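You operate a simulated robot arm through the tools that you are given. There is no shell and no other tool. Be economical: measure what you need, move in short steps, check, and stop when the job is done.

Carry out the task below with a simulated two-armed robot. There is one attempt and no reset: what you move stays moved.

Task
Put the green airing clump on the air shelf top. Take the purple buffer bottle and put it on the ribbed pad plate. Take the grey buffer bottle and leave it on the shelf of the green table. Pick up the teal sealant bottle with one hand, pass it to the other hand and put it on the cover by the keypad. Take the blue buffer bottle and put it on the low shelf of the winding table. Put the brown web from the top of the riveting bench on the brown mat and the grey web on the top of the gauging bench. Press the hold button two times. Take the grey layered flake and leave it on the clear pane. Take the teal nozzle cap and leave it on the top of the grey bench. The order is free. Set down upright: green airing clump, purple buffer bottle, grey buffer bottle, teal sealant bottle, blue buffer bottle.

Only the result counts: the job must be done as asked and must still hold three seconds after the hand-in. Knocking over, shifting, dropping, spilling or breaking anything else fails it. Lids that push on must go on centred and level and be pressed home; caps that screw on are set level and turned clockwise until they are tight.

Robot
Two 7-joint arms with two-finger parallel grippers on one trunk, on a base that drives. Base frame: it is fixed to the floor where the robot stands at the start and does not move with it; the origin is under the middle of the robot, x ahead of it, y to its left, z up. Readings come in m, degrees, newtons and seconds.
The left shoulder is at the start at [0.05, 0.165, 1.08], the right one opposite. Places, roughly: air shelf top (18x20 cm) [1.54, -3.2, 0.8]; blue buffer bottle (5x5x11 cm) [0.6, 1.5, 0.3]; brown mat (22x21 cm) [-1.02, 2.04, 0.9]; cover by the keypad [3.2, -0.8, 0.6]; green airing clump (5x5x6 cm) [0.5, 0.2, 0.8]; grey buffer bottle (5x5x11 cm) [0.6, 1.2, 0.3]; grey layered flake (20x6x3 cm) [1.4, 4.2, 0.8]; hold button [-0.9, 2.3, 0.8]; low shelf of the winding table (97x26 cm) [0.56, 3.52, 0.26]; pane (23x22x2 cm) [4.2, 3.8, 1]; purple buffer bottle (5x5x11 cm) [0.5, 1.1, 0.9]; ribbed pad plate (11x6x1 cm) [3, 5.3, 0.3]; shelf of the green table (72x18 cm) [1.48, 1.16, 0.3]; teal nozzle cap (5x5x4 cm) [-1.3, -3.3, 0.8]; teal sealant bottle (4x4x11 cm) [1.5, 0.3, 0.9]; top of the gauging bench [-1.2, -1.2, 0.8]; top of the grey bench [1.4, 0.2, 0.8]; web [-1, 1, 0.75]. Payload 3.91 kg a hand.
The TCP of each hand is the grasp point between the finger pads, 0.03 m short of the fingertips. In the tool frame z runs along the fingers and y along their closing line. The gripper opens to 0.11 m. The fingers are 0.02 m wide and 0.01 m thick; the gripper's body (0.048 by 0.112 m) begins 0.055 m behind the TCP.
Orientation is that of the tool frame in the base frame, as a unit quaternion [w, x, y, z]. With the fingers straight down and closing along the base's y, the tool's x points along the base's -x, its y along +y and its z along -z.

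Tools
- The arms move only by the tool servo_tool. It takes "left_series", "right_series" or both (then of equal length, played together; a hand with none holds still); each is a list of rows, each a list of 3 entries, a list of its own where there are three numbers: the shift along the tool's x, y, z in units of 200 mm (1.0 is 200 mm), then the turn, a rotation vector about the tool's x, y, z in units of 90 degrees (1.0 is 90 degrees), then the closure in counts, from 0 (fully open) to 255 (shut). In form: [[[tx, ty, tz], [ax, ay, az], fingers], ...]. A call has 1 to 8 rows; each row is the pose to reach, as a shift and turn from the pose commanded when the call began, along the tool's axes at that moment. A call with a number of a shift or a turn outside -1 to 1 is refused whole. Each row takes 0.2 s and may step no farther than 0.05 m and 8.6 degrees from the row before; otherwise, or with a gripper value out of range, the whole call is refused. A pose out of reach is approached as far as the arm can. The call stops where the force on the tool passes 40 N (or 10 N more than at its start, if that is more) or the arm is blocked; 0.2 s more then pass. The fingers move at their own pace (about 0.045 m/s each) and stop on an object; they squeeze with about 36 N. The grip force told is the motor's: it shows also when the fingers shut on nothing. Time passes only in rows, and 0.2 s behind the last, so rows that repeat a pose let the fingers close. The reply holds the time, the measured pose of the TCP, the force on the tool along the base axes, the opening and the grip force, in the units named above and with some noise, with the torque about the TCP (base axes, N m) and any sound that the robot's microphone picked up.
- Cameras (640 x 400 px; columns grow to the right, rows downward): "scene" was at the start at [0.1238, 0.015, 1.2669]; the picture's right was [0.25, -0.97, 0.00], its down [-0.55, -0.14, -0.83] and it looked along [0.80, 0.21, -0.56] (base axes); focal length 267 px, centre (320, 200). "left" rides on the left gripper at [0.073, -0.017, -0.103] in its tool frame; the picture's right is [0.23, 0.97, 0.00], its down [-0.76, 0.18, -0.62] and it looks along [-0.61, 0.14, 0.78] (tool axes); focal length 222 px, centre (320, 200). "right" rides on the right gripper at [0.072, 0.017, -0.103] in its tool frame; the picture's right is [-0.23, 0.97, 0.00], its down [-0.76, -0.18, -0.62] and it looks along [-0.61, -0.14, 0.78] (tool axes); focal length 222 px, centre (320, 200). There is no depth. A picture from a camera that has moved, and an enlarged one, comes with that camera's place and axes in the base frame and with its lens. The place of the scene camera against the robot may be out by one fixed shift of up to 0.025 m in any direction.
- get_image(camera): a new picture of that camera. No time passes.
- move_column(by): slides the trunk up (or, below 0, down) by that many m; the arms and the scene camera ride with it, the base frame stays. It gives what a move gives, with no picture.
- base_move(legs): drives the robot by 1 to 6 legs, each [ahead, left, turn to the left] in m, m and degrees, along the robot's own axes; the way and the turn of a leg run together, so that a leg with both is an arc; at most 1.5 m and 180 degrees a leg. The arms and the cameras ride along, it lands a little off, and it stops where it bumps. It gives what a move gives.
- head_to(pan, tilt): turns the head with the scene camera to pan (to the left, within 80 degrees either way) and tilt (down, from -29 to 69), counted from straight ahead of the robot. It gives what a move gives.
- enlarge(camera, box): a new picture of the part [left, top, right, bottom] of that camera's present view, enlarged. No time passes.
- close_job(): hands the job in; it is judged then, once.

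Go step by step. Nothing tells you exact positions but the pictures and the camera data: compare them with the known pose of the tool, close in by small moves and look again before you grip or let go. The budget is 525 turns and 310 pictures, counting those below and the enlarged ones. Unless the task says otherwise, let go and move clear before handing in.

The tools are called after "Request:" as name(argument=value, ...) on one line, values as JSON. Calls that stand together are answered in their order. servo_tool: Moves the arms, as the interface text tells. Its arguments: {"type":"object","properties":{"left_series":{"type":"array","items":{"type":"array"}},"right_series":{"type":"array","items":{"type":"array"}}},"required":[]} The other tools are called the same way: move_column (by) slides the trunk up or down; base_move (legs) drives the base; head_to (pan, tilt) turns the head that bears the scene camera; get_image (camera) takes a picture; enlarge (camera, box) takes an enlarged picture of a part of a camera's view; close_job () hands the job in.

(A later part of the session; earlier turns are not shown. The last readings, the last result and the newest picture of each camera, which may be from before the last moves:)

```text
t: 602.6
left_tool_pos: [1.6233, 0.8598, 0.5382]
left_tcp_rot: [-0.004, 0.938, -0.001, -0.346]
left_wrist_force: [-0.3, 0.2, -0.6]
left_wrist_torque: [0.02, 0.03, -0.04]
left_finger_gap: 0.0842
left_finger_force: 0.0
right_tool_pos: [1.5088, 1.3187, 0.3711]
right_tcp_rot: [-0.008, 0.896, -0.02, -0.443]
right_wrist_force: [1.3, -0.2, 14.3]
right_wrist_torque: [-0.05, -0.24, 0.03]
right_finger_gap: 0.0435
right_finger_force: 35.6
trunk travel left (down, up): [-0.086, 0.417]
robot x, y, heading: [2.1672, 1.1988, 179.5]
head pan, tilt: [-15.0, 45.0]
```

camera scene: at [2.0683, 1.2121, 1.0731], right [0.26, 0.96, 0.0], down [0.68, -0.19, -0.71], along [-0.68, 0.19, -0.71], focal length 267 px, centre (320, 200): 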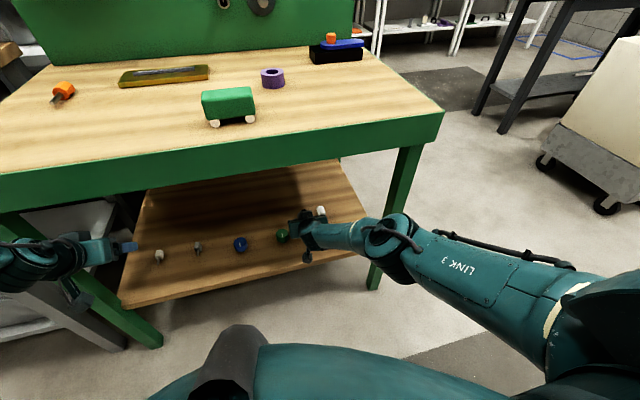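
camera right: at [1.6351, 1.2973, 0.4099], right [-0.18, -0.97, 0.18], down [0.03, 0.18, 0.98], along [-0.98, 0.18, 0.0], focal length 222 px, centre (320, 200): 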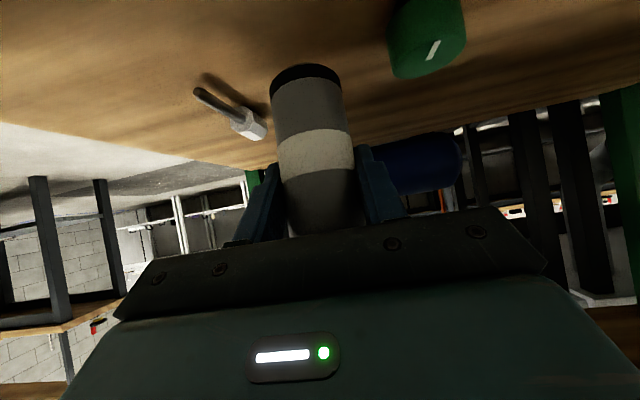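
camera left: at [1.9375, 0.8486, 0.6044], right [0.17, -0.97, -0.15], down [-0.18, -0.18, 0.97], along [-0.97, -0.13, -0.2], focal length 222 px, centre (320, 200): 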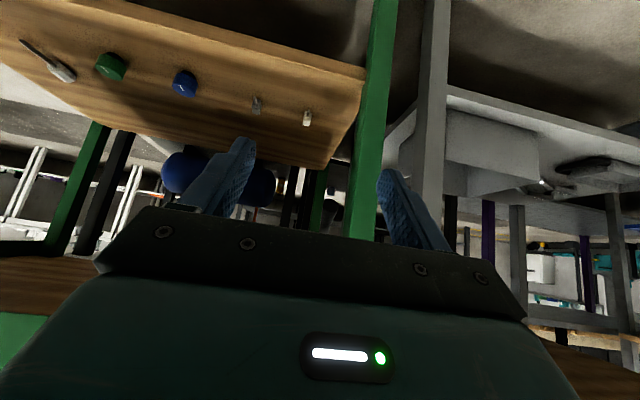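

Request:
move_column(by=-0.003)

Request:
get_image(camera="right")

```text
t: 603.1
left_tool_pos: [1.6235, 0.8584, 0.5356]
left_tcp_rot: [-0.005, 0.938, 0.0, -0.346]
left_wrist_force: [-0.1, -0.1, -0.9]
left_wrist_torque: [0.0, 0.03, -0.05]
left_finger_gap: 0.0841
left_finger_force: 0.0
right_tool_pos: [1.5075, 1.3203, 0.3699]
right_tcp_rot: [-0.008, 0.895, -0.019, -0.445]
right_wrist_force: [-3.3, -3.1, 24.4]
right_wrist_torque: [-0.12, -0.02, 0.0]
right_finger_gap: 0.0434
right_finger_force: 36.0
trunk travel left (down, up): [-0.083, 0.42]
robot x, y, heading: [2.1696, 1.1949, 179.9]
head pan, tilt: [-15.0, 45.0]
```

```text
92 pictures are left
camera right: at [1.6326, 1.2974, 0.3749], right [-0.18, -0.97, 0.18], down [0.04, 0.18, 0.98], along [-0.98, 0.18, 0.01], focal length 222 px, centre (320, 200)
```

right: 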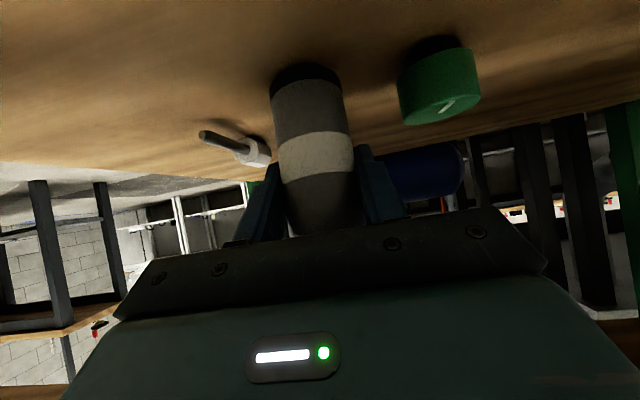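

Seated. I relieve and open slightly, then back straight out.

Request:
move_column(by=0.004)

Request:
servo_tool(right_series=[[[0, 0, 0], [0, 0, 0], 110], [[0, 0, 0], [0, 0, 0], 110], [[0, 0, 0], [0, 0, 0], 110]])

Request:
get_image(camera="right")

```text
t: 603.6
left_tool_pos: [1.6241, 0.8572, 0.5385]
left_tcp_rot: [-0.004, 0.938, 0.0, -0.346]
left_wrist_force: [0.3, -0.5, -0.2]
left_wrist_torque: [-0.01, 0.01, -0.02]
left_finger_gap: 0.0845
left_finger_force: 0.1
right_tool_pos: [1.5098, 1.3196, 0.3701]
right_tcp_rot: [-0.008, 0.897, -0.02, -0.441]
right_wrist_force: [-3.6, 0.4, 13.6]
right_wrist_torque: [0.01, 0.13, 0.0]
right_finger_gap: 0.0432
right_finger_force: 35.7
trunk travel left (down, up): [-0.087, 0.416]
robot x, y, heading: [2.168, 1.1943, 179.6]
head pan, tilt: [-15.0, 45.0]
```

```text
t: 604.5
left_tool_pos: [1.6235, 0.859, 0.5383]
left_tcp_rot: [-0.004, 0.938, -0.001, -0.346]
left_wrist_force: [0.5, 0.1, -0.3]
left_wrist_torque: [0.01, -0.01, -0.03]
left_finger_gap: 0.0841
left_finger_force: 0.2
right_tool_pos: [1.5091, 1.3187, 0.3688]
right_tcp_rot: [-0.006, 0.897, -0.019, -0.441]
right_wrist_force: [0.0, 0.1, 0.9]
right_wrist_torque: [-0.01, 0.02, -0.01]
right_finger_gap: 0.0625
right_finger_force: 0.0
trunk travel left (down, up): [-0.087, 0.416]
robot x, y, heading: [2.1657, 1.2006, 179.5]
head pan, tilt: [-15.0, 45.0]
```

```text
91 pictures are left
camera right: at [1.6355, 1.2973, 0.3747], right [-0.18, -0.97, 0.18], down [0.03, 0.18, 0.98], along [-0.98, 0.18, 0.0], focal length 222 px, centre (320, 200)
```

right: 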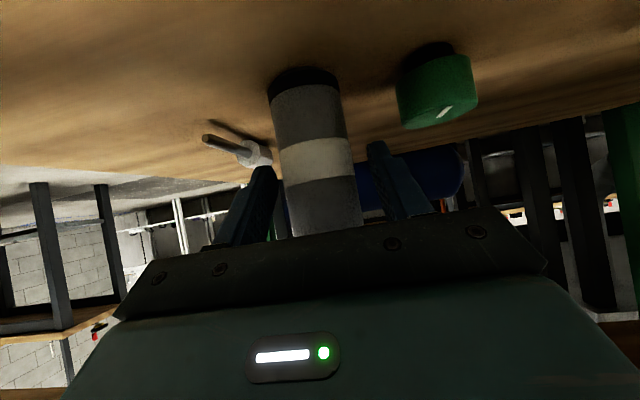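

Request:
base_move(legs=[[-0.2, 0, 0]])

Request:
get_image(camera="right")

```text
t: 606.0
left_tool_pos: [1.8207, 0.8558, 0.538]
left_tcp_rot: [-0.004, 0.939, 0.001, -0.345]
left_wrist_force: [0.2, 0.5, -0.4]
left_wrist_torque: [0.0, 0.04, 0.0]
left_finger_gap: 0.0841
left_finger_force: 0.0
right_tool_pos: [1.7055, 1.3172, 0.3688]
right_tcp_rot: [-0.007, 0.897, -0.019, -0.441]
right_wrist_force: [0.5, 0.3, -0.1]
right_wrist_torque: [0.01, -0.01, -0.02]
right_finger_gap: 0.0626
right_finger_force: 0.0
trunk travel left (down, up): [-0.087, 0.416]
robot x, y, heading: [2.3634, 1.196, 179.9]
head pan, tilt: [-15.0, 45.0]
```

```text
90 pictures are left
camera right: at [1.8313, 1.2956, 0.375], right [-0.18, -0.97, 0.18], down [0.03, 0.18, 0.98], along [-0.98, 0.18, 0.0], focal length 222 px, centre (320, 200)
```

right: 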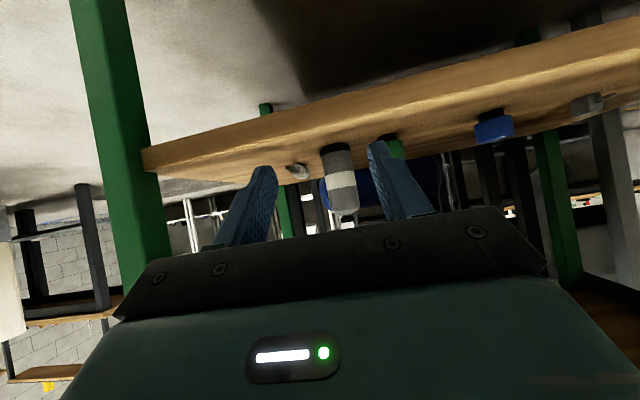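

Grey bottle stands on the green table's shelf. Back around for the blue bottle.

Request:
base_move(legs=[[0, -1.1, 0], [1.3, 0, 0], [0.95, 0, 0], [0, 0, -180]])

Request:
base_move(legs=[[-0.55, 0, 0.5], [0, -0.72, 0]])

Request:
move_column(by=-0.085)

Request:
head_to(pan=0, tilt=35)

Request:
get_image(camera="scene")

Request:
get_image(camera="right")

```text
t: 629.7
left_tool_pos: [0.6538, 2.6349, 0.5386]
left_tcp_rot: [0.345, 0.003, 0.938, -0.005]
left_wrist_force: [-1.0, -0.4, 0.9]
left_wrist_torque: [-0.03, 0.01, 0.0]
left_finger_gap: 0.084
left_finger_force: 0.1
right_tool_pos: [0.7646, 2.1726, 0.3707]
right_tcp_rot: [0.44, 0.022, 0.897, -0.009]
right_wrist_force: [0.2, -0.7, -0.2]
right_wrist_torque: [0.01, 0.01, -0.01]
right_finger_gap: 0.0626
right_finger_force: 0.1
trunk travel left (down, up): [-0.087, 0.416]
robot x, y, heading: [0.107, 2.2978, -0.7]
head pan, tilt: [-15.0, 45.0]
```

```text
t: 636.4
left_tool_pos: [0.1028, 1.9212, 0.5386]
left_tcp_rot: [0.345, 0.002, 0.938, -0.005]
left_wrist_force: [-0.3, 0.1, 0.1]
left_wrist_torque: [0.0, 0.0, 0.02]
left_finger_gap: 0.0839
left_finger_force: 0.1
right_tool_pos: [0.2141, 1.4597, 0.369]
right_tcp_rot: [0.441, 0.021, 0.897, -0.008]
right_wrist_force: [0.9, -0.2, 0.0]
right_wrist_torque: [0.0, 0.02, 0.0]
right_finger_gap: 0.0627
right_finger_force: 0.1
trunk travel left (down, up): [-0.087, 0.416]
robot x, y, heading: [-0.4384, 1.5814, -0.4]
head pan, tilt: [-15.0, 45.0]
```

```text
t: 637.6
left_tool_pos: [0.1027, 1.9212, 0.4526]
left_tcp_rot: [0.345, 0.002, 0.938, -0.005]
left_wrist_force: [-0.1, 0.1, 0.2]
left_wrist_torque: [-0.01, 0.01, 0.02]
left_finger_gap: 0.084
left_finger_force: 0.0
right_tool_pos: [0.2156, 1.4603, 0.2841]
right_tcp_rot: [0.441, 0.02, 0.897, -0.007]
right_wrist_force: [0.0, -0.4, 0.6]
right_wrist_torque: [-0.02, 0.01, -0.01]
right_finger_gap: 0.0627
right_finger_force: 0.1
trunk travel left (down, up): [-0.002, 0.501]
robot x, y, heading: [-0.4419, 1.5858, -0.4]
head pan, tilt: [-15.0, 45.0]
```

```text
t: 638.4
left_tool_pos: [0.1016, 1.9202, 0.4534]
left_tcp_rot: [0.346, 0.002, 0.938, -0.005]
left_wrist_force: [0.4, -0.1, 0.4]
left_wrist_torque: [0.0, -0.01, -0.01]
left_finger_gap: 0.0841
left_finger_force: 0.1
right_tool_pos: [0.2146, 1.4604, 0.2848]
right_tcp_rot: [0.44, 0.02, 0.898, -0.007]
right_wrist_force: [0.2, 0.7, -0.6]
right_wrist_torque: [-0.04, 0.03, 0.02]
right_finger_gap: 0.0628
right_finger_force: 0.1
trunk travel left (down, up): [-0.002, 0.501]
robot x, y, heading: [-0.4404, 1.5823, -0.6]
head pan, tilt: [0.0, 35.0]
```

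```text
89 pictures are left
camera scene: at [-0.3157, 1.5746, 0.9679], right [-0.01, -1.0, 0.0], down [-0.57, 0.0, -0.82], along [0.82, -0.01, -0.57], focal length 267 px, centre (320, 200)
```

scene: 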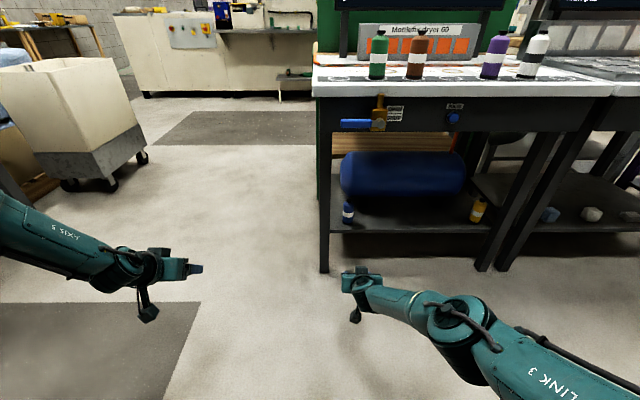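

```text
88 pictures are left
camera right: at [0.0898, 1.4824, 0.29], right [0.18, 0.97, 0.18], down [-0.04, -0.18, 0.98], along [0.98, -0.18, 0.0], focal length 222 px, centre (320, 200)
```

right: 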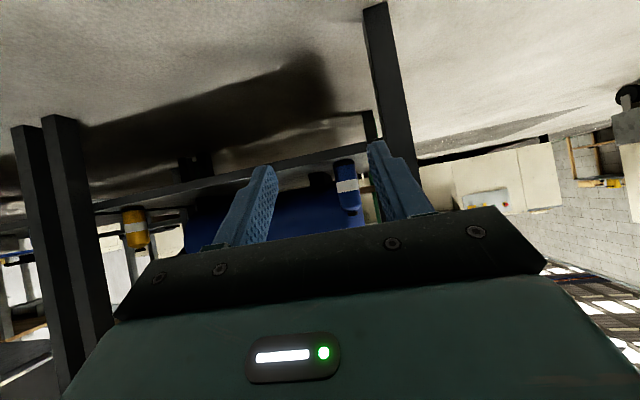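

Request:
servo_tool(right_series=[[[0, 0, 0], [0, 0, 0], 65], [[0, 0, 0], [0, 0, 0], 65]])

Request:
base_move(legs=[[0.26, 0, 0.4]])

Request:
get_image(camera="right")

```text
t: 639.0
left_tool_pos: [0.1021, 1.921, 0.4526]
left_tcp_rot: [0.345, 0.002, 0.938, -0.005]
left_wrist_force: [0.0, -0.2, -1.0]
left_wrist_torque: [0.01, -0.01, -0.01]
left_finger_gap: 0.084
left_finger_force: 0.0
right_tool_pos: [0.217, 1.4602, 0.2854]
right_tcp_rot: [0.441, 0.021, 0.897, -0.008]
right_wrist_force: [-1.2, 0.8, 0.5]
right_wrist_torque: [-0.01, 0.02, 0.01]
right_finger_gap: 0.0819
right_finger_force: 0.0
trunk travel left (down, up): [-0.002, 0.501]
robot x, y, heading: [-0.4393, 1.5818, -0.2]
head pan, tilt: [0.0, 35.0]
```

```text
t: 640.9
left_tool_pos: [0.3588, 1.9301, 0.4533]
left_tcp_rot: [0.345, -0.006, 0.938, -0.002]
left_wrist_force: [0.1, 0.1, -0.9]
left_wrist_torque: [0.01, -0.03, 0.0]
left_finger_gap: 0.0842
left_finger_force: 0.0
right_tool_pos: [0.4779, 1.4708, 0.2838]
right_tcp_rot: [0.441, 0.014, 0.897, -0.005]
right_wrist_force: [0.1, 0.0, -0.1]
right_wrist_torque: [0.01, 0.01, -0.01]
right_finger_gap: 0.082
right_finger_force: 0.1
trunk travel left (down, up): [-0.002, 0.501]
robot x, y, heading: [-0.1819, 1.5808, 0.2]
head pan, tilt: [0.0, 35.0]
```

```text
87 pictures are left
camera right: at [0.3522, 1.4909, 0.29], right [0.17, 0.97, 0.18], down [-0.03, -0.18, 0.98], along [0.99, -0.17, 0.0], focal length 222 px, centre (320, 200)
```

right: 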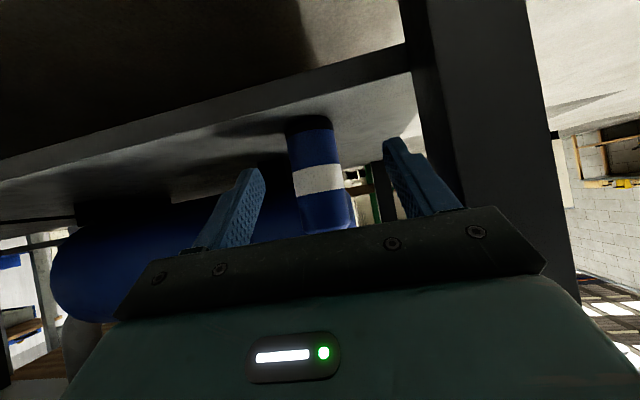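

Request:
base_move(legs=[[0, -0.011, 0], [0.062, 0, 0]])

Request:
get_image(camera="right")

```text
t: 642.2
left_tool_pos: [0.4193, 1.9189, 0.4537]
left_tcp_rot: [0.345, -0.006, 0.939, -0.002]
left_wrist_force: [-0.1, 0.5, 0.5]
left_wrist_torque: [0.03, 0.02, -0.02]
left_finger_gap: 0.0842
left_finger_force: 0.1
right_tool_pos: [0.5397, 1.4604, 0.2842]
right_tcp_rot: [0.441, 0.013, 0.897, -0.004]
right_wrist_force: [-0.2, 0.3, -0.1]
right_wrist_torque: [0.0, -0.03, 0.0]
right_finger_gap: 0.0821
right_finger_force: 0.0
trunk travel left (down, up): [-0.002, 0.501]
robot x, y, heading: [-0.1197, 1.5713, 0.4]
head pan, tilt: [0.0, 35.0]
```

```text
86 pictures are left
camera right: at [0.4137, 1.4806, 0.29], right [0.17, 0.97, 0.18], down [-0.03, -0.18, 0.98], along [0.99, -0.17, 0.0], focal length 222 px, centre (320, 200)
```

right: 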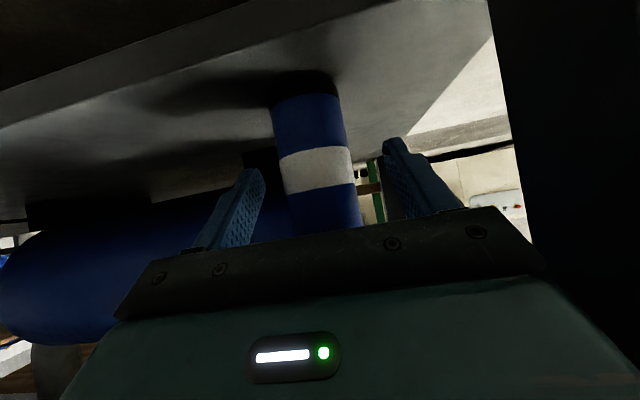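

Request:
servo_tool(right_series=[[[0, 0, 0], [0, 0, 0], 255], [[0, 0, 0], [0, 0, 0], 255], [[0, 0, 0], [0, 0, 0], 255], [[0, 0, 0], [0, 0, 0], 255]])

Request:
move_column(by=0.04)

Request:
base_move(legs=[[-0.38, 0, 0]])

Request:
get_image(camera="right")

```text
t: 643.2
left_tool_pos: [0.4194, 1.9199, 0.4532]
left_tcp_rot: [0.345, -0.005, 0.938, -0.002]
left_wrist_force: [0.5, -0.5, -0.3]
left_wrist_torque: [0.04, 0.02, -0.01]
left_finger_gap: 0.0841
left_finger_force: 0.0
right_tool_pos: [0.5392, 1.46, 0.2847]
right_tcp_rot: [0.44, 0.013, 0.898, -0.004]
right_wrist_force: [-0.2, 1.1, 2.1]
right_wrist_torque: [-0.03, -0.03, 0.03]
right_finger_gap: 0.0435
right_finger_force: 36.1
trunk travel left (down, up): [-0.002, 0.501]
robot x, y, heading: [-0.1166, 1.5717, 0.4]
head pan, tilt: [0.0, 35.0]
```

```text
t: 644.0
left_tool_pos: [0.4194, 1.9192, 0.4926]
left_tcp_rot: [0.345, -0.006, 0.939, -0.002]
left_wrist_force: [0.4, 0.1, -0.1]
left_wrist_torque: [0.01, -0.01, 0.01]
left_finger_gap: 0.0844
left_finger_force: 0.0
right_tool_pos: [0.5402, 1.4598, 0.3241]
right_tcp_rot: [0.441, 0.013, 0.898, -0.004]
right_wrist_force: [0.5, 0.3, -1.0]
right_wrist_torque: [0.02, 0.04, 0.01]
right_finger_gap: 0.0436
right_finger_force: 35.7
trunk travel left (down, up): [-0.042, 0.461]
robot x, y, heading: [-0.1195, 1.5706, 0.4]
head pan, tilt: [0.0, 35.0]
```

```text
t: 646.4
left_tool_pos: [0.0441, 1.916, 0.4926]
left_tcp_rot: [0.344, -0.006, 0.939, -0.001]
left_wrist_force: [-0.7, 0.6, 0.3]
left_wrist_torque: [0.01, -0.01, 0.02]
left_finger_gap: 0.0843
left_finger_force: 0.1
right_tool_pos: [0.163, 1.4572, 0.3232]
right_tcp_rot: [0.44, 0.014, 0.898, -0.004]
right_wrist_force: [-0.3, 0.1, -0.5]
right_wrist_torque: [-0.02, 0.04, -0.01]
right_finger_gap: 0.0436
right_finger_force: 35.4
trunk travel left (down, up): [-0.042, 0.461]
robot x, y, heading: [-0.4975, 1.5715, 0.5]
head pan, tilt: [0.0, 35.0]
```

```text
85 pictures are left
camera right: at [0.0379, 1.4773, 0.3298], right [0.17, 0.97, 0.18], down [-0.03, -0.18, 0.98], along [0.99, -0.17, 0.0], focal length 222 px, centre (320, 200)
```

right: 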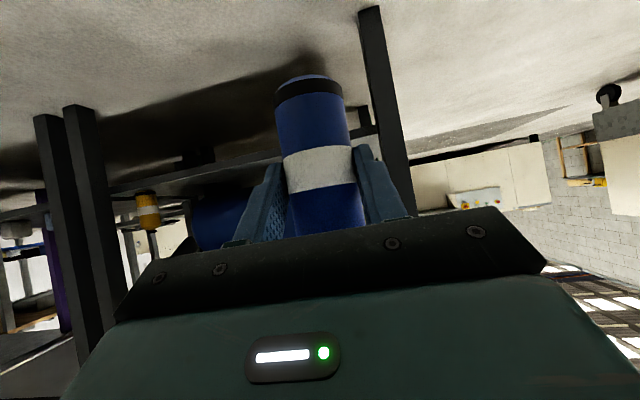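

Blue bottle held. I go to the winding table north of the passage.

Request:
base_move(legs=[[0, 0.65, 0], [0.75, 0, 0], [0, 0, 89]])

Request:
head_to(pan=0, tilt=25)

Request:
get_image(camera="scene")

Request:
get_image(camera="right")

```text
t: 657.4
left_tool_pos: [-0.0924, 2.7715, 0.4931]
left_tcp_rot: [-0.246, 0.665, -0.663, -0.24]
left_wrist_force: [-1.0, -0.5, -0.5]
left_wrist_torque: [-0.02, -0.03, 0.02]
left_finger_gap: 0.0842
left_finger_force: 0.1
right_tool_pos: [0.368, 2.8864, 0.3244]
right_tcp_rot: [0.316, -0.622, 0.647, 0.307]
right_wrist_force: [0.8, -0.1, -0.9]
right_wrist_torque: [-0.04, -0.01, 0.01]
right_finger_gap: 0.043
right_finger_force: 36.4
trunk travel left (down, up): [-0.042, 0.461]
robot x, y, heading: [0.2514, 2.2251, 89.8]
head pan, tilt: [0.0, 35.0]
```

```text
t: 658.2
left_tool_pos: [-0.0905, 2.7707, 0.4923]
left_tcp_rot: [-0.246, 0.665, -0.663, -0.241]
left_wrist_force: [-0.7, -0.1, 0.1]
left_wrist_torque: [-0.01, -0.01, -0.03]
left_finger_gap: 0.0842
left_finger_force: 0.1
right_tool_pos: [0.3681, 2.8864, 0.3231]
right_tcp_rot: [0.316, -0.622, 0.647, 0.308]
right_wrist_force: [0.3, -0.2, -0.9]
right_wrist_torque: [0.01, 0.0, 0.03]
right_finger_gap: 0.0434
right_finger_force: 36.1
trunk travel left (down, up): [-0.042, 0.461]
robot x, y, heading: [0.2518, 2.228, 90.2]
head pan, tilt: [0.0, 25.0]
```

```text
84 pictures are left
camera scene: at [0.2589, 2.3431, 1.0236], right [1.0, 0.0, 0.0], down [0.0, -0.42, -0.91], along [0.0, 0.91, -0.42], focal length 267 px, centre (320, 200)
```

scene: 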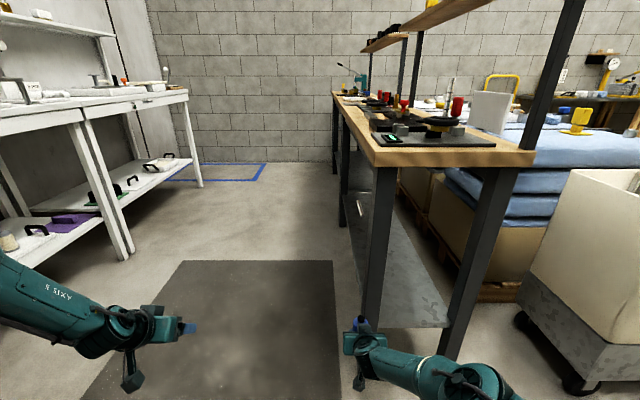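

```text
83 pictures are left
camera right: at [0.3466, 2.7613, 0.3297], right [-0.97, 0.17, 0.18], down [0.18, -0.03, 0.98], along [0.18, 0.98, 0.0], focal length 222 px, centre (320, 200)
```

right: 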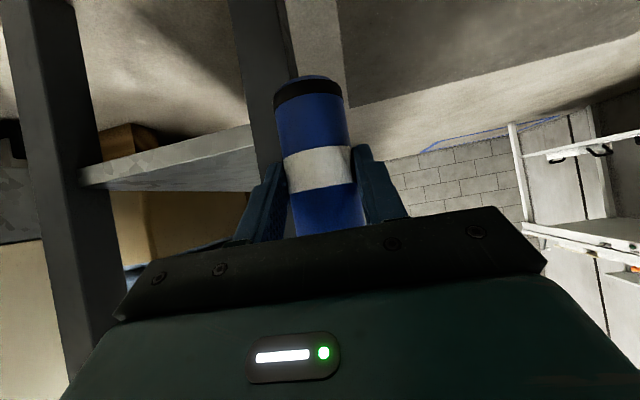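

The winding table runs north; its low shelf faces the west side. I tuck the left hand and go round to face it from the west.

Request:
servo_tool(left_series=[[[0.07, 0, -0.18], [0, 0, 0], 60], [[0.14, 0, -0.36], [0, 0, 0], 60], [[0.21, 0, -0.54], [0, 0, 0], 60], [[0.28, 0, -0.72], [0, 0, 0], 60], [[0.36, 0, -0.94], [0, 0, 0], 60]])

Request:
base_move(legs=[[0, 0.6, 0], [1.4, 0, 0], [0, 0, -90]])

Request:
head_to(pan=0, tilt=35)

Request:
get_image(camera="scene")

Request:
get_image(camera="right")

```text
t: 659.4
left_tool_pos: [-0.0891, 2.5934, 0.5894]
left_tcp_rot: [-0.246, 0.664, -0.664, -0.241]
left_wrist_force: [0.1, -0.3, -0.4]
left_wrist_torque: [0.03, 0.0, -0.01]
left_finger_gap: 0.0842
left_finger_force: 0.0
right_tool_pos: [0.3678, 2.8873, 0.3249]
right_tcp_rot: [0.315, -0.623, 0.647, 0.307]
right_wrist_force: [0.6, -0.1, -1.1]
right_wrist_torque: [-0.04, -0.01, 0.03]
right_finger_gap: 0.0434
right_finger_force: 36.6
trunk travel left (down, up): [-0.042, 0.461]
robot x, y, heading: [0.2513, 2.2295, 90.2]
head pan, tilt: [0.0, 25.0]
```

```text
t: 662.5
left_tool_pos: [-0.6358, 2.6026, 0.5909]
left_tcp_rot: [0.251, -0.661, 0.667, 0.236]
left_wrist_force: [0.4, 0.0, -0.5]
left_wrist_torque: [-0.03, 0.0, -0.01]
left_finger_gap: 0.0842
left_finger_force: 0.0
right_tool_pos: [-0.1818, 2.8884, 0.3234]
right_tcp_rot: [0.314, -0.618, 0.651, 0.309]
right_wrist_force: [-0.8, 0.7, -1.5]
right_wrist_torque: [-0.01, -0.01, 0.02]
right_finger_gap: 0.0431
right_finger_force: 36.4
trunk travel left (down, up): [-0.042, 0.461]
robot x, y, heading: [-0.3088, 2.233, 89.0]
head pan, tilt: [0.0, 25.0]
stopped in leg 1: the robot was blocked; the commanded pose is now the measured one
```

```text
t: 663.2
left_tool_pos: [-0.6359, 2.602, 0.5916]
left_tcp_rot: [0.251, -0.661, 0.666, 0.236]
left_wrist_force: [-0.2, 0.7, 0.1]
left_wrist_torque: [-0.01, -0.02, -0.01]
left_finger_gap: 0.0841
left_finger_force: 0.0
right_tool_pos: [-0.1826, 2.8879, 0.324]
right_tcp_rot: [0.315, -0.617, 0.652, 0.309]
right_wrist_force: [0.4, 0.2, 0.0]
right_wrist_torque: [-0.03, -0.03, 0.02]
right_finger_gap: 0.0431
right_finger_force: 35.7
trunk travel left (down, up): [-0.042, 0.461]
robot x, y, heading: [-0.3098, 2.2343, 89.3]
head pan, tilt: [0.0, 35.0]
```

```text
82 pictures are left
camera scene: at [-0.2906, 2.3423, 1.008], right [1.0, -0.01, -0.01], down [-0.02, -0.57, -0.82], along [0.01, 0.82, -0.57], focal length 267 px, centre (320, 200)
```

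scene: 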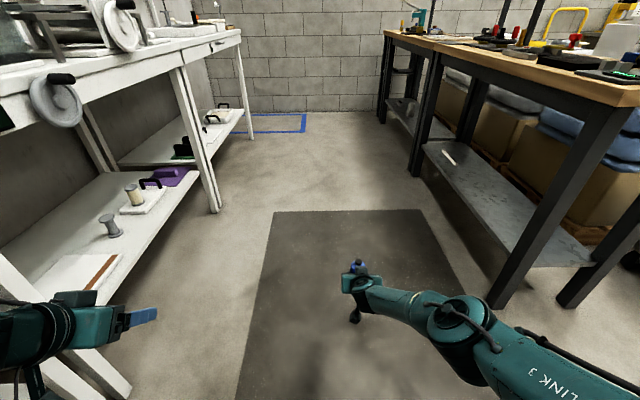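

```text
81 pictures are left
camera right: at [-0.205, 2.7636, 0.3295], right [-0.96, 0.19, 0.2], down [0.19, -0.04, 0.98], along [0.19, 0.98, 0.0], focal length 222 px, centre (320, 200)
```

right: 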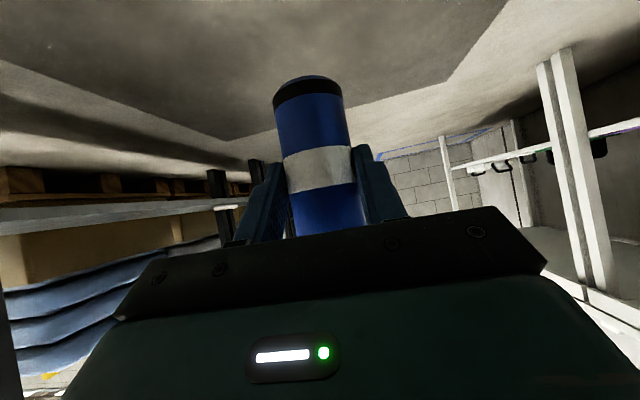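

The left elbow reached the white bench. I'll turn east here and then slide north instead.

Request:
base_move(legs=[[0, -0.06, 0], [0, 0, -89.3]])

Request:
base_move(legs=[[-0.1, 0, 0], [0, 1.35, 0]])

Request:
get_image(camera="scene")

Request:
get_image(camera="right")

```text
t: 668.0
left_tool_pos: [0.1166, 2.5664, 0.5871]
left_tcp_rot: [0.345, -0.004, 0.939, -0.014]
left_wrist_force: [0.6, 0.5, 0.2]
left_wrist_torque: [0.01, 0.02, -0.03]
left_finger_gap: 0.0843
left_finger_force: 0.1
right_tool_pos: [0.4064, 2.1127, 0.324]
right_tcp_rot: [0.441, 0.018, 0.897, -0.005]
right_wrist_force: [-0.4, -0.9, -1.2]
right_wrist_torque: [-0.03, 0.0, -0.04]
right_finger_gap: 0.0435
right_finger_force: 35.6
trunk travel left (down, up): [-0.042, 0.461]
robot x, y, heading: [-0.2515, 2.2352, -0.0]
head pan, tilt: [0.0, 35.0]
```

```text
t: 675.4
left_tool_pos: [0.0143, 3.899, 0.588]
left_tcp_rot: [0.344, -0.008, 0.939, -0.012]
left_wrist_force: [0.2, 1.0, 0.1]
left_wrist_torque: [0.0, -0.01, 0.02]
left_finger_gap: 0.0841
left_finger_force: 0.1
right_tool_pos: [0.3088, 3.4503, 0.3243]
right_tcp_rot: [0.44, 0.013, 0.898, -0.004]
right_wrist_force: [-0.9, 0.3, -1.1]
right_wrist_torque: [0.01, 0.0, 0.01]
right_finger_gap: 0.0431
right_finger_force: 36.2
trunk travel left (down, up): [-0.042, 0.461]
robot x, y, heading: [-0.3492, 3.5616, 0.6]
head pan, tilt: [0.0, 35.0]
```

```text
80 pictures are left
camera scene: at [-0.2227, 3.5558, 1.0079], right [0.01, -1.0, 0.0], down [-0.57, 0.0, -0.82], along [0.82, 0.01, -0.57], focal length 267 px, centre (320, 200)
```

scene: 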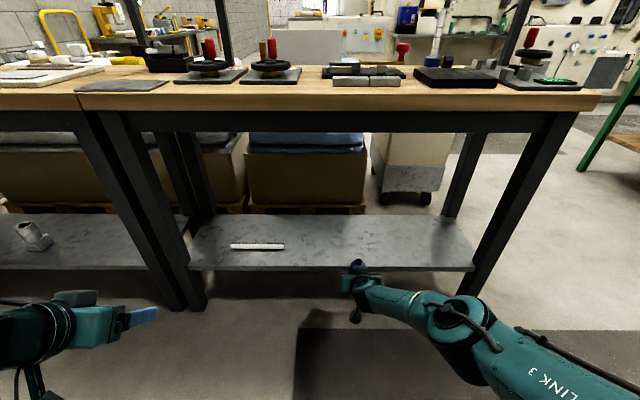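

```text
79 pictures are left
camera right: at [0.184, 3.4703, 0.3302], right [0.17, 0.97, 0.19], down [-0.03, -0.18, 0.98], along [0.99, -0.17, 0.0], focal length 222 px, centre (320, 200)
```

right: 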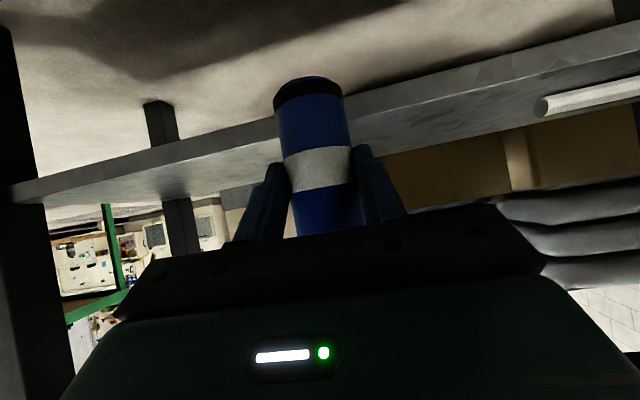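

The shelf is free. I raise 4 cm, advance over it, and lower.

Request:
move_column(by=0.045)

Request:
base_move(legs=[[0.23, 0, -0.5]])

Request:
get_image(camera="right")

```text
t: 676.2
left_tool_pos: [0.0137, 3.8998, 0.6324]
left_tcp_rot: [0.345, -0.009, 0.938, -0.012]
left_wrist_force: [0.5, -0.4, 0.0]
left_wrist_torque: [0.02, -0.01, 0.01]
left_finger_gap: 0.084
left_finger_force: 0.0
right_tool_pos: [0.3094, 3.4495, 0.3685]
right_tcp_rot: [0.441, 0.014, 0.897, -0.004]
right_wrist_force: [-0.9, 0.0, -1.1]
right_wrist_torque: [0.0, 0.02, 0.0]
right_finger_gap: 0.043
right_finger_force: 36.5
trunk travel left (down, up): [-0.087, 0.416]
robot x, y, heading: [-0.3448, 3.5607, 0.5]
head pan, tilt: [0.0, 35.0]
```

```text
t: 678.0
left_tool_pos: [0.2476, 3.8977, 0.6326]
left_tcp_rot: [0.345, -0.006, 0.939, -0.014]
left_wrist_force: [-0.5, 0.3, -0.6]
left_wrist_torque: [0.0, 0.0, -0.04]
left_finger_gap: 0.0842
left_finger_force: 0.1
right_tool_pos: [0.5388, 3.446, 0.3698]
right_tcp_rot: [0.441, 0.017, 0.898, -0.006]
right_wrist_force: [0.1, 0.1, -1.3]
right_wrist_torque: [-0.04, 0.05, 0.0]
right_finger_gap: 0.0431
right_finger_force: 36.0
trunk travel left (down, up): [-0.087, 0.416]
robot x, y, heading: [-0.1222, 3.563, 0.0]
head pan, tilt: [0.0, 35.0]
```

```text
78 pictures are left
camera right: at [0.4134, 3.4674, 0.3752], right [0.17, 0.97, 0.19], down [-0.03, -0.18, 0.98], along [0.98, -0.18, 0.0], focal length 222 px, centre (320, 200)
```

right: 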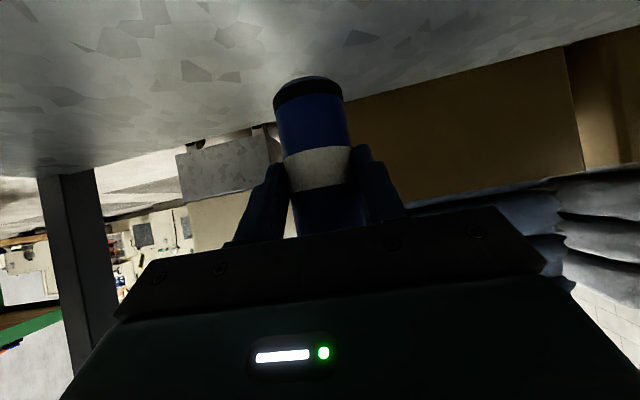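

Request:
move_column(by=-0.035)

Request:
move_column(by=-0.01)

Request:
move_column(by=-0.007)

```text
t: 678.8
left_tool_pos: [0.2462, 3.8973, 0.5981]
left_tcp_rot: [0.344, -0.005, 0.939, -0.013]
left_wrist_force: [0.2, 0.4, -0.1]
left_wrist_torque: [0.04, 0.01, 0.02]
left_finger_gap: 0.0844
left_finger_force: 0.2
right_tool_pos: [0.5381, 3.4459, 0.3342]
right_tcp_rot: [0.441, 0.017, 0.897, -0.005]
right_wrist_force: [-0.2, -0.6, -1.6]
right_wrist_torque: [-0.02, 0.0, -0.04]
right_finger_gap: 0.0432
right_finger_force: 36.3
trunk travel left (down, up): [-0.052, 0.451]
robot x, y, heading: [-0.1172, 3.5635, 0.2]
head pan, tilt: [0.0, 35.0]
```

```text
t: 679.4
left_tool_pos: [0.247, 3.898, 0.5875]
left_tcp_rot: [0.345, -0.004, 0.939, -0.014]
left_wrist_force: [-0.9, -0.6, 0.3]
left_wrist_torque: [0.01, 0.0, -0.02]
left_finger_gap: 0.084
left_finger_force: 0.0
right_tool_pos: [0.5392, 3.446, 0.3247]
right_tcp_rot: [0.441, 0.017, 0.897, -0.005]
right_wrist_force: [-0.1, -0.3, -0.8]
right_wrist_torque: [0.01, -0.02, 0.01]
right_finger_gap: 0.0431
right_finger_force: 35.8
trunk travel left (down, up): [-0.042, 0.461]
robot x, y, heading: [-0.1168, 3.565, -0.2]
head pan, tilt: [0.0, 35.0]
```

```text
t: 679.9
left_tool_pos: [0.246, 3.8984, 0.582]
left_tcp_rot: [0.346, -0.005, 0.938, -0.014]
left_wrist_force: [0.3, -0.1, 0.3]
left_wrist_torque: [0.0, -0.01, -0.01]
left_finger_gap: 0.0843
left_finger_force: 0.0
right_tool_pos: [0.5414, 3.4457, 0.3232]
right_tcp_rot: [0.445, 0.015, 0.895, -0.005]
right_wrist_force: [-1.6, 1.9, 24.3]
right_wrist_torque: [-0.02, -0.6, 0.0]
right_finger_gap: 0.0432
right_finger_force: 36.5
trunk travel left (down, up): [-0.035, 0.468]
robot x, y, heading: [-0.1182, 3.5646, -0.1]
head pan, tilt: [0.0, 35.0]
```

Contact. I relieve, open slightly, and check.

Request:
move_column(by=0.004)

Request:
servo_tool(right_series=[[[0, 0, 0], [0, 0, 0], 100], [[0, 0, 0], [0, 0, 0], 100], [[0, 0, 0], [0, 0, 0], 100]])

Request:
get_image(camera="right")

```text
t: 680.4
left_tool_pos: [0.2472, 3.8974, 0.5842]
left_tcp_rot: [0.345, -0.005, 0.938, -0.014]
left_wrist_force: [0.4, 0.4, 0.0]
left_wrist_torque: [0.0, 0.0, -0.02]
left_finger_gap: 0.0841
left_finger_force: 0.1
right_tool_pos: [0.5395, 3.4456, 0.3227]
right_tcp_rot: [0.443, 0.017, 0.896, -0.007]
right_wrist_force: [5.1, 0.7, 14.1]
right_wrist_torque: [-0.06, -0.87, 0.04]
right_finger_gap: 0.0432
right_finger_force: 36.0
trunk travel left (down, up): [-0.039, 0.464]
robot x, y, heading: [-0.1189, 3.5638, -0.2]
head pan, tilt: [0.0, 35.0]
```

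```text
t: 681.2
left_tool_pos: [0.246, 3.8978, 0.584]
left_tcp_rot: [0.345, -0.005, 0.938, -0.014]
left_wrist_force: [-0.1, 0.0, 0.9]
left_wrist_torque: [-0.02, 0.01, 0.03]
left_finger_gap: 0.084
left_finger_force: 0.1
right_tool_pos: [0.5387, 3.4469, 0.3216]
right_tcp_rot: [0.441, 0.017, 0.897, -0.005]
right_wrist_force: [-0.3, 0.8, -0.6]
right_wrist_torque: [-0.02, 0.02, 0.0]
right_finger_gap: 0.0668
right_finger_force: 0.0
trunk travel left (down, up): [-0.039, 0.464]
robot x, y, heading: [-0.1201, 3.5616, -0.0]
head pan, tilt: [0.0, 35.0]
```

```text
77 pictures are left
camera right: at [0.4131, 3.4674, 0.327], right [0.17, 0.97, 0.19], down [-0.03, -0.18, 0.98], along [0.98, -0.18, 0.0], focal length 222 px, centre (320, 200)
```

right: 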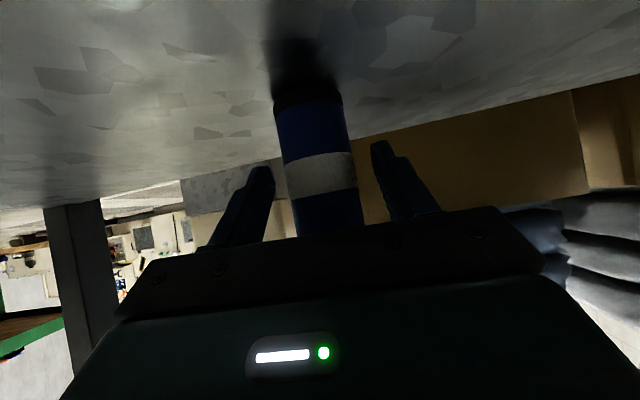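

It stands on the shelf. I back out and verify.

Request:
base_move(legs=[[-0.22, 0, 0]])

Request:
get_image(camera="right")

```text
t: 682.9
left_tool_pos: [0.0312, 3.8978, 0.5842]
left_tcp_rot: [0.344, -0.004, 0.939, -0.014]
left_wrist_force: [-1.1, -0.5, 0.6]
left_wrist_torque: [-0.01, -0.03, 0.0]
left_finger_gap: 0.084
left_finger_force: 0.1
right_tool_pos: [0.323, 3.4455, 0.3211]
right_tcp_rot: [0.44, 0.017, 0.898, -0.005]
right_wrist_force: [-0.6, 0.0, -0.2]
right_wrist_torque: [0.01, 0.0, 0.03]
right_finger_gap: 0.0669
right_finger_force: 0.0
trunk travel left (down, up): [-0.039, 0.464]
robot x, y, heading: [-0.3407, 3.5628, -0.2]
head pan, tilt: [0.0, 35.0]
```

```text
76 pictures are left
camera right: at [0.1977, 3.4666, 0.3272], right [0.17, 0.97, 0.19], down [-0.03, -0.18, 0.98], along [0.98, -0.18, 0.0], focal length 222 px, centre (320, 200)
```

right: 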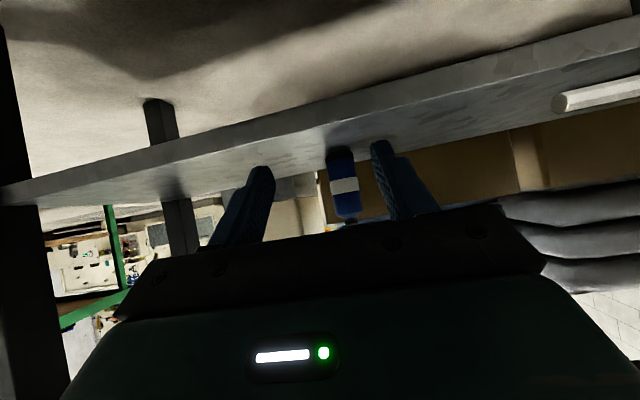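

Blue bottle placed. Last: the purple bottle on the table top. I raise the trunk and right hand and go back.

Request:
move_column(by=0.455)

Request:
servo_tool(right_series=[[[-0.04, 0, -0.19], [0, 0, 0], 80], [[-0.08, 0, -0.38], [0, 0, 0], 80], [[-0.13, 0, -0.57], [0, 0, 0], 80], [[-0.17, 0, -0.76], [0, 0, 0], 80]])

Request:
base_move(legs=[[0, -1.4, 0], [-0.06, -0.92, 0]])

Request:
get_image(camera="scene")

Request:
get_image(camera="right")

```text
refused: 0.455 is not a number from -0.4 to 0.4
```

```text
t: 683.9
left_tool_pos: [0.0318, 3.8983, 0.5858]
left_tcp_rot: [0.346, -0.004, 0.938, -0.014]
left_wrist_force: [0.8, -0.3, -0.2]
left_wrist_torque: [0.02, 0.01, -0.01]
left_finger_gap: 0.084
left_finger_force: 0.0
right_tool_pos: [0.2238, 3.4459, 0.4437]
right_tcp_rot: [0.441, 0.017, 0.897, -0.006]
right_wrist_force: [1.6, 0.0, 0.1]
right_wrist_torque: [0.0, 0.0, 0.02]
right_finger_gap: 0.0754
right_finger_force: 0.1
trunk travel left (down, up): [-0.039, 0.464]
robot x, y, heading: [-0.3347, 3.5652, -0.4]
head pan, tilt: [0.0, 35.0]
```

```text
t: 695.3
left_tool_pos: [-0.06, 1.5702, 0.585]
left_tcp_rot: [0.345, 0.005, 0.939, -0.018]
left_wrist_force: [0.3, -0.4, -0.6]
left_wrist_torque: [0.02, 0.03, 0.02]
left_finger_gap: 0.0843
left_finger_force: 0.0
right_tool_pos: [0.1238, 1.1165, 0.4423]
right_tcp_rot: [0.441, 0.025, 0.897, -0.009]
right_wrist_force: [0.5, -0.5, -0.9]
right_wrist_torque: [-0.01, 0.02, 0.0]
right_finger_gap: 0.0756
right_finger_force: 0.1
trunk travel left (down, up): [-0.039, 0.464]
robot x, y, heading: [-0.4322, 1.2431, -0.9]
head pan, tilt: [0.0, 35.0]
```

```text
75 pictures are left
camera scene: at [-0.3056, 1.2337, 1.0049], right [-0.02, -1.0, 0.0], down [-0.57, 0.01, -0.82], along [0.82, -0.02, -0.57], focal length 267 px, centre (320, 200)
```

scene: 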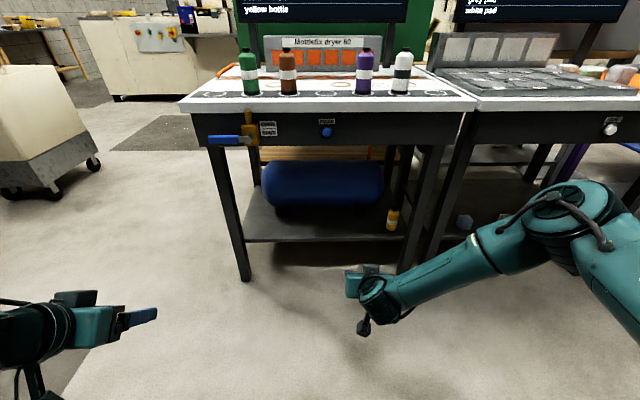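

```text
74 pictures are left
camera right: at [-0.0006, 1.1411, 0.4484], right [0.19, 0.96, 0.19], down [-0.04, -0.18, 0.98], along [0.98, -0.19, 0.0], focal length 222 px, centre (320, 200)
```

right: 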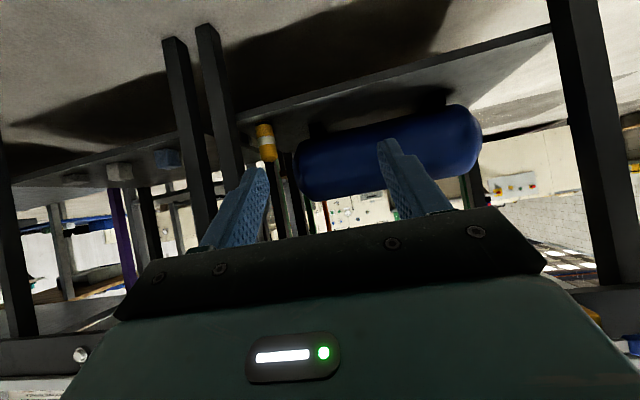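

Request:
move_column(by=0.4)

Request:
move_column(by=0.06)

Request:
get_image(camera="right")

Request:
get_image(camera="scene")

```text
t: 699.2
left_tool_pos: [-0.061, 1.5705, 0.9855]
left_tcp_rot: [0.344, 0.005, 0.939, -0.017]
left_wrist_force: [0.7, 0.0, 0.3]
left_wrist_torque: [0.02, -0.02, -0.01]
left_finger_gap: 0.0842
left_finger_force: 0.1
right_tool_pos: [0.1244, 1.1179, 0.8435]
right_tcp_rot: [0.441, 0.026, 0.897, -0.01]
right_wrist_force: [0.2, 0.0, -0.4]
right_wrist_torque: [0.01, 0.01, 0.01]
right_finger_gap: 0.0756
right_finger_force: 0.0
trunk travel left (down, up): [-0.439, 0.064]
robot x, y, heading: [-0.4324, 1.2452, -1.2]
head pan, tilt: [0.0, 35.0]
```

```text
t: 700.2
left_tool_pos: [-0.0598, 1.5716, 1.0448]
left_tcp_rot: [0.345, 0.004, 0.939, -0.017]
left_wrist_force: [-0.3, -0.7, -0.2]
left_wrist_torque: [0.01, -0.04, -0.06]
left_finger_gap: 0.0843
left_finger_force: 0.1
right_tool_pos: [0.1242, 1.116, 0.9032]
right_tcp_rot: [0.441, 0.025, 0.897, -0.009]
right_wrist_force: [0.2, 0.2, 0.0]
right_wrist_torque: [-0.01, 0.0, -0.01]
right_finger_gap: 0.0755
right_finger_force: 0.1
trunk travel left (down, up): [-0.499, 0.004]
robot x, y, heading: [-0.427, 1.2447, -1.1]
head pan, tilt: [0.0, 35.0]
```

```text
73 pictures are left
camera right: at [-0.0005, 1.1411, 0.9083], right [0.19, 0.96, 0.19], down [-0.04, -0.18, 0.98], along [0.98, -0.19, 0.0], focal length 222 px, centre (320, 200)
```

right: 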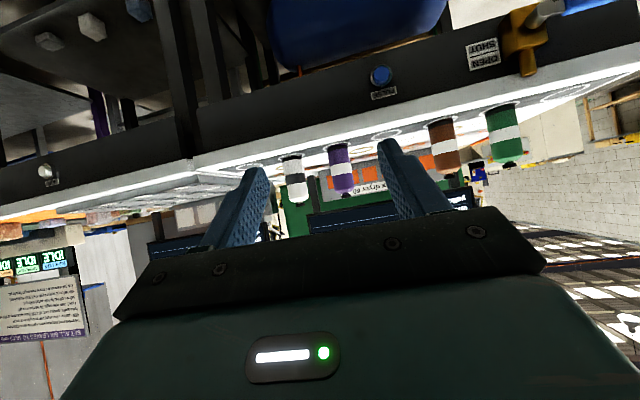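

```text
72 pictures are left
camera scene: at [-0.3054, 1.2338, 1.4649], right [-0.02, -1.0, 0.0], down [-0.57, 0.01, -0.82], along [0.82, -0.02, -0.57], focal length 267 px, centre (320, 200)
```

scene: 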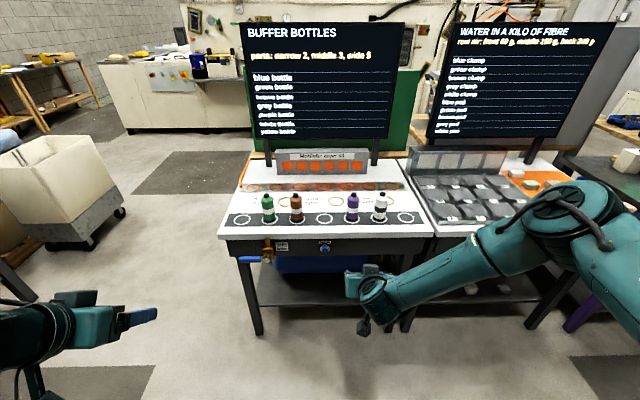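

Request:
move_column(by=-0.042)

Request:
base_move(legs=[[0.22, -0.005, 1.1]])

Request:
get_image(camera="right")

Request:
get_image(camera="scene")

```text
t: 701.0
left_tool_pos: [-0.0604, 1.5706, 1.0027]
left_tcp_rot: [0.344, 0.005, 0.939, -0.017]
left_wrist_force: [-0.9, 0.2, -0.4]
left_wrist_torque: [0.02, -0.02, 0.0]
left_finger_gap: 0.0842
left_finger_force: 0.0
right_tool_pos: [0.1248, 1.1173, 0.8612]
right_tcp_rot: [0.441, 0.025, 0.897, -0.009]
right_wrist_force: [0.2, -0.9, -0.9]
right_wrist_torque: [0.03, 0.01, -0.01]
right_finger_gap: 0.0756
right_finger_force: 0.1
trunk travel left (down, up): [-0.457, 0.046]
robot x, y, heading: [-0.4291, 1.241, -1.2]
head pan, tilt: [0.0, 35.0]
```

```text
t: 702.7
left_tool_pos: [0.1547, 1.5716, 1.0023]
left_tcp_rot: [0.345, -0.005, 0.939, -0.014]
left_wrist_force: [0.0, 0.4, 0.2]
left_wrist_torque: [0.05, 0.03, 0.01]
left_finger_gap: 0.0842
left_finger_force: 0.0
right_tool_pos: [0.3496, 1.1211, 0.8604]
right_tcp_rot: [0.44, 0.016, 0.898, -0.005]
right_wrist_force: [0.7, 0.7, 0.2]
right_wrist_torque: [0.01, -0.01, 0.0]
right_finger_gap: 0.0756
right_finger_force: 0.1
trunk travel left (down, up): [-0.457, 0.046]
robot x, y, heading: [-0.2093, 1.2376, 0.2]
head pan, tilt: [0.0, 35.0]
```

```text
71 pictures are left
camera right: at [0.2246, 1.1434, 0.8661], right [0.17, 0.97, 0.19], down [-0.03, -0.18, 0.98], along [0.98, -0.17, 0.0], focal length 222 px, centre (320, 200)
```

right: 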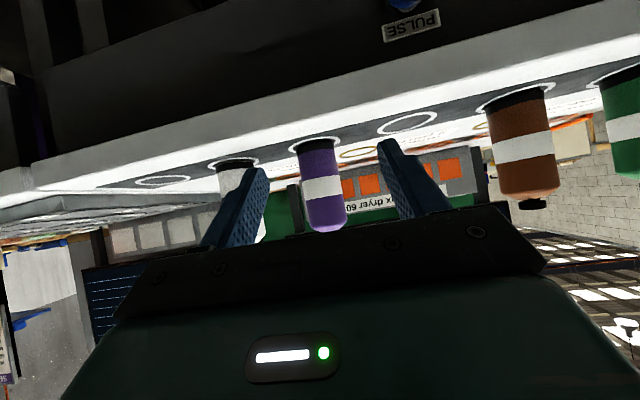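

```text
70 pictures are left
camera scene: at [-0.0821, 1.2292, 1.4228], right [0.0, -1.0, 0.0], down [-0.57, 0.0, -0.82], along [0.82, 0.0, -0.57], focal length 267 px, centre (320, 200)
```

scene: 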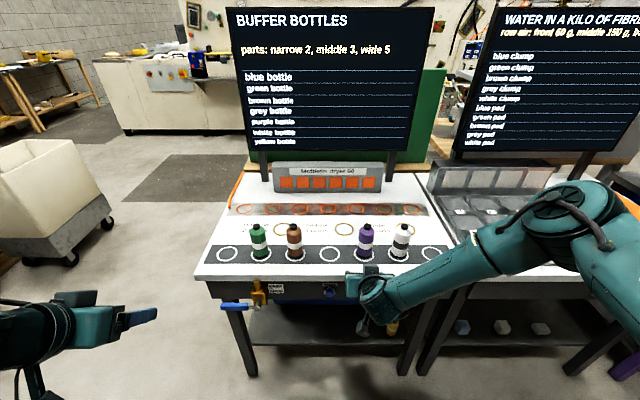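

Request:
servo_tool(right_series=[[[0, 0, 0], [0, 0, 0], 100], [[0, 0, 0], [0, 0, 0], 100]])

Request:
base_move(legs=[[0, -0.017, 0], [0.06, 0, 0]])

Request:
get_image(camera="right")

```text
t: 703.3
left_tool_pos: [0.1549, 1.5713, 1.0022]
left_tcp_rot: [0.345, -0.006, 0.939, -0.013]
left_wrist_force: [-0.1, 0.4, -0.6]
left_wrist_torque: [0.03, 0.01, 0.0]
left_finger_gap: 0.0839
left_finger_force: 0.1
right_tool_pos: [0.3502, 1.1227, 0.8601]
right_tcp_rot: [0.441, 0.017, 0.897, -0.006]
right_wrist_force: [0.0, -0.7, -0.8]
right_wrist_torque: [0.02, -0.01, -0.01]
right_finger_gap: 0.067
right_finger_force: 0.0
trunk travel left (down, up): [-0.457, 0.046]
robot x, y, heading: [-0.2112, 1.2379, -0.1]
head pan, tilt: [0.0, 35.0]
```

```text
t: 704.7
left_tool_pos: [0.2167, 1.5545, 1.0022]
left_tcp_rot: [0.343, -0.005, 0.939, -0.014]
left_wrist_force: [0.0, 0.5, 0.6]
left_wrist_torque: [0.02, 0.02, -0.02]
left_finger_gap: 0.0844
left_finger_force: 0.1
right_tool_pos: [0.4104, 1.1056, 0.8593]
right_tcp_rot: [0.44, 0.016, 0.898, -0.004]
right_wrist_force: [-0.3, -0.2, -0.6]
right_wrist_torque: [-0.02, 0.01, 0.0]
right_finger_gap: 0.0669
right_finger_force: 0.1
trunk travel left (down, up): [-0.457, 0.046]
robot x, y, heading: [-0.1508, 1.2193, -0.1]
head pan, tilt: [0.0, 35.0]
```

```text
69 pictures are left
camera right: at [0.285, 1.1263, 0.866], right [0.17, 0.97, 0.18], down [-0.03, -0.18, 0.98], along [0.98, -0.17, 0.0], focal length 222 px, centre (320, 200)
```

right: 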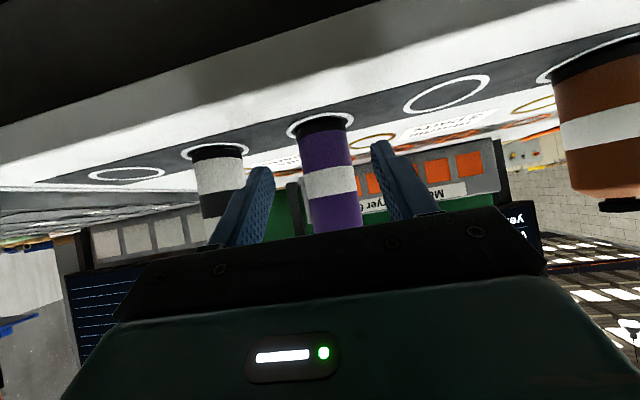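

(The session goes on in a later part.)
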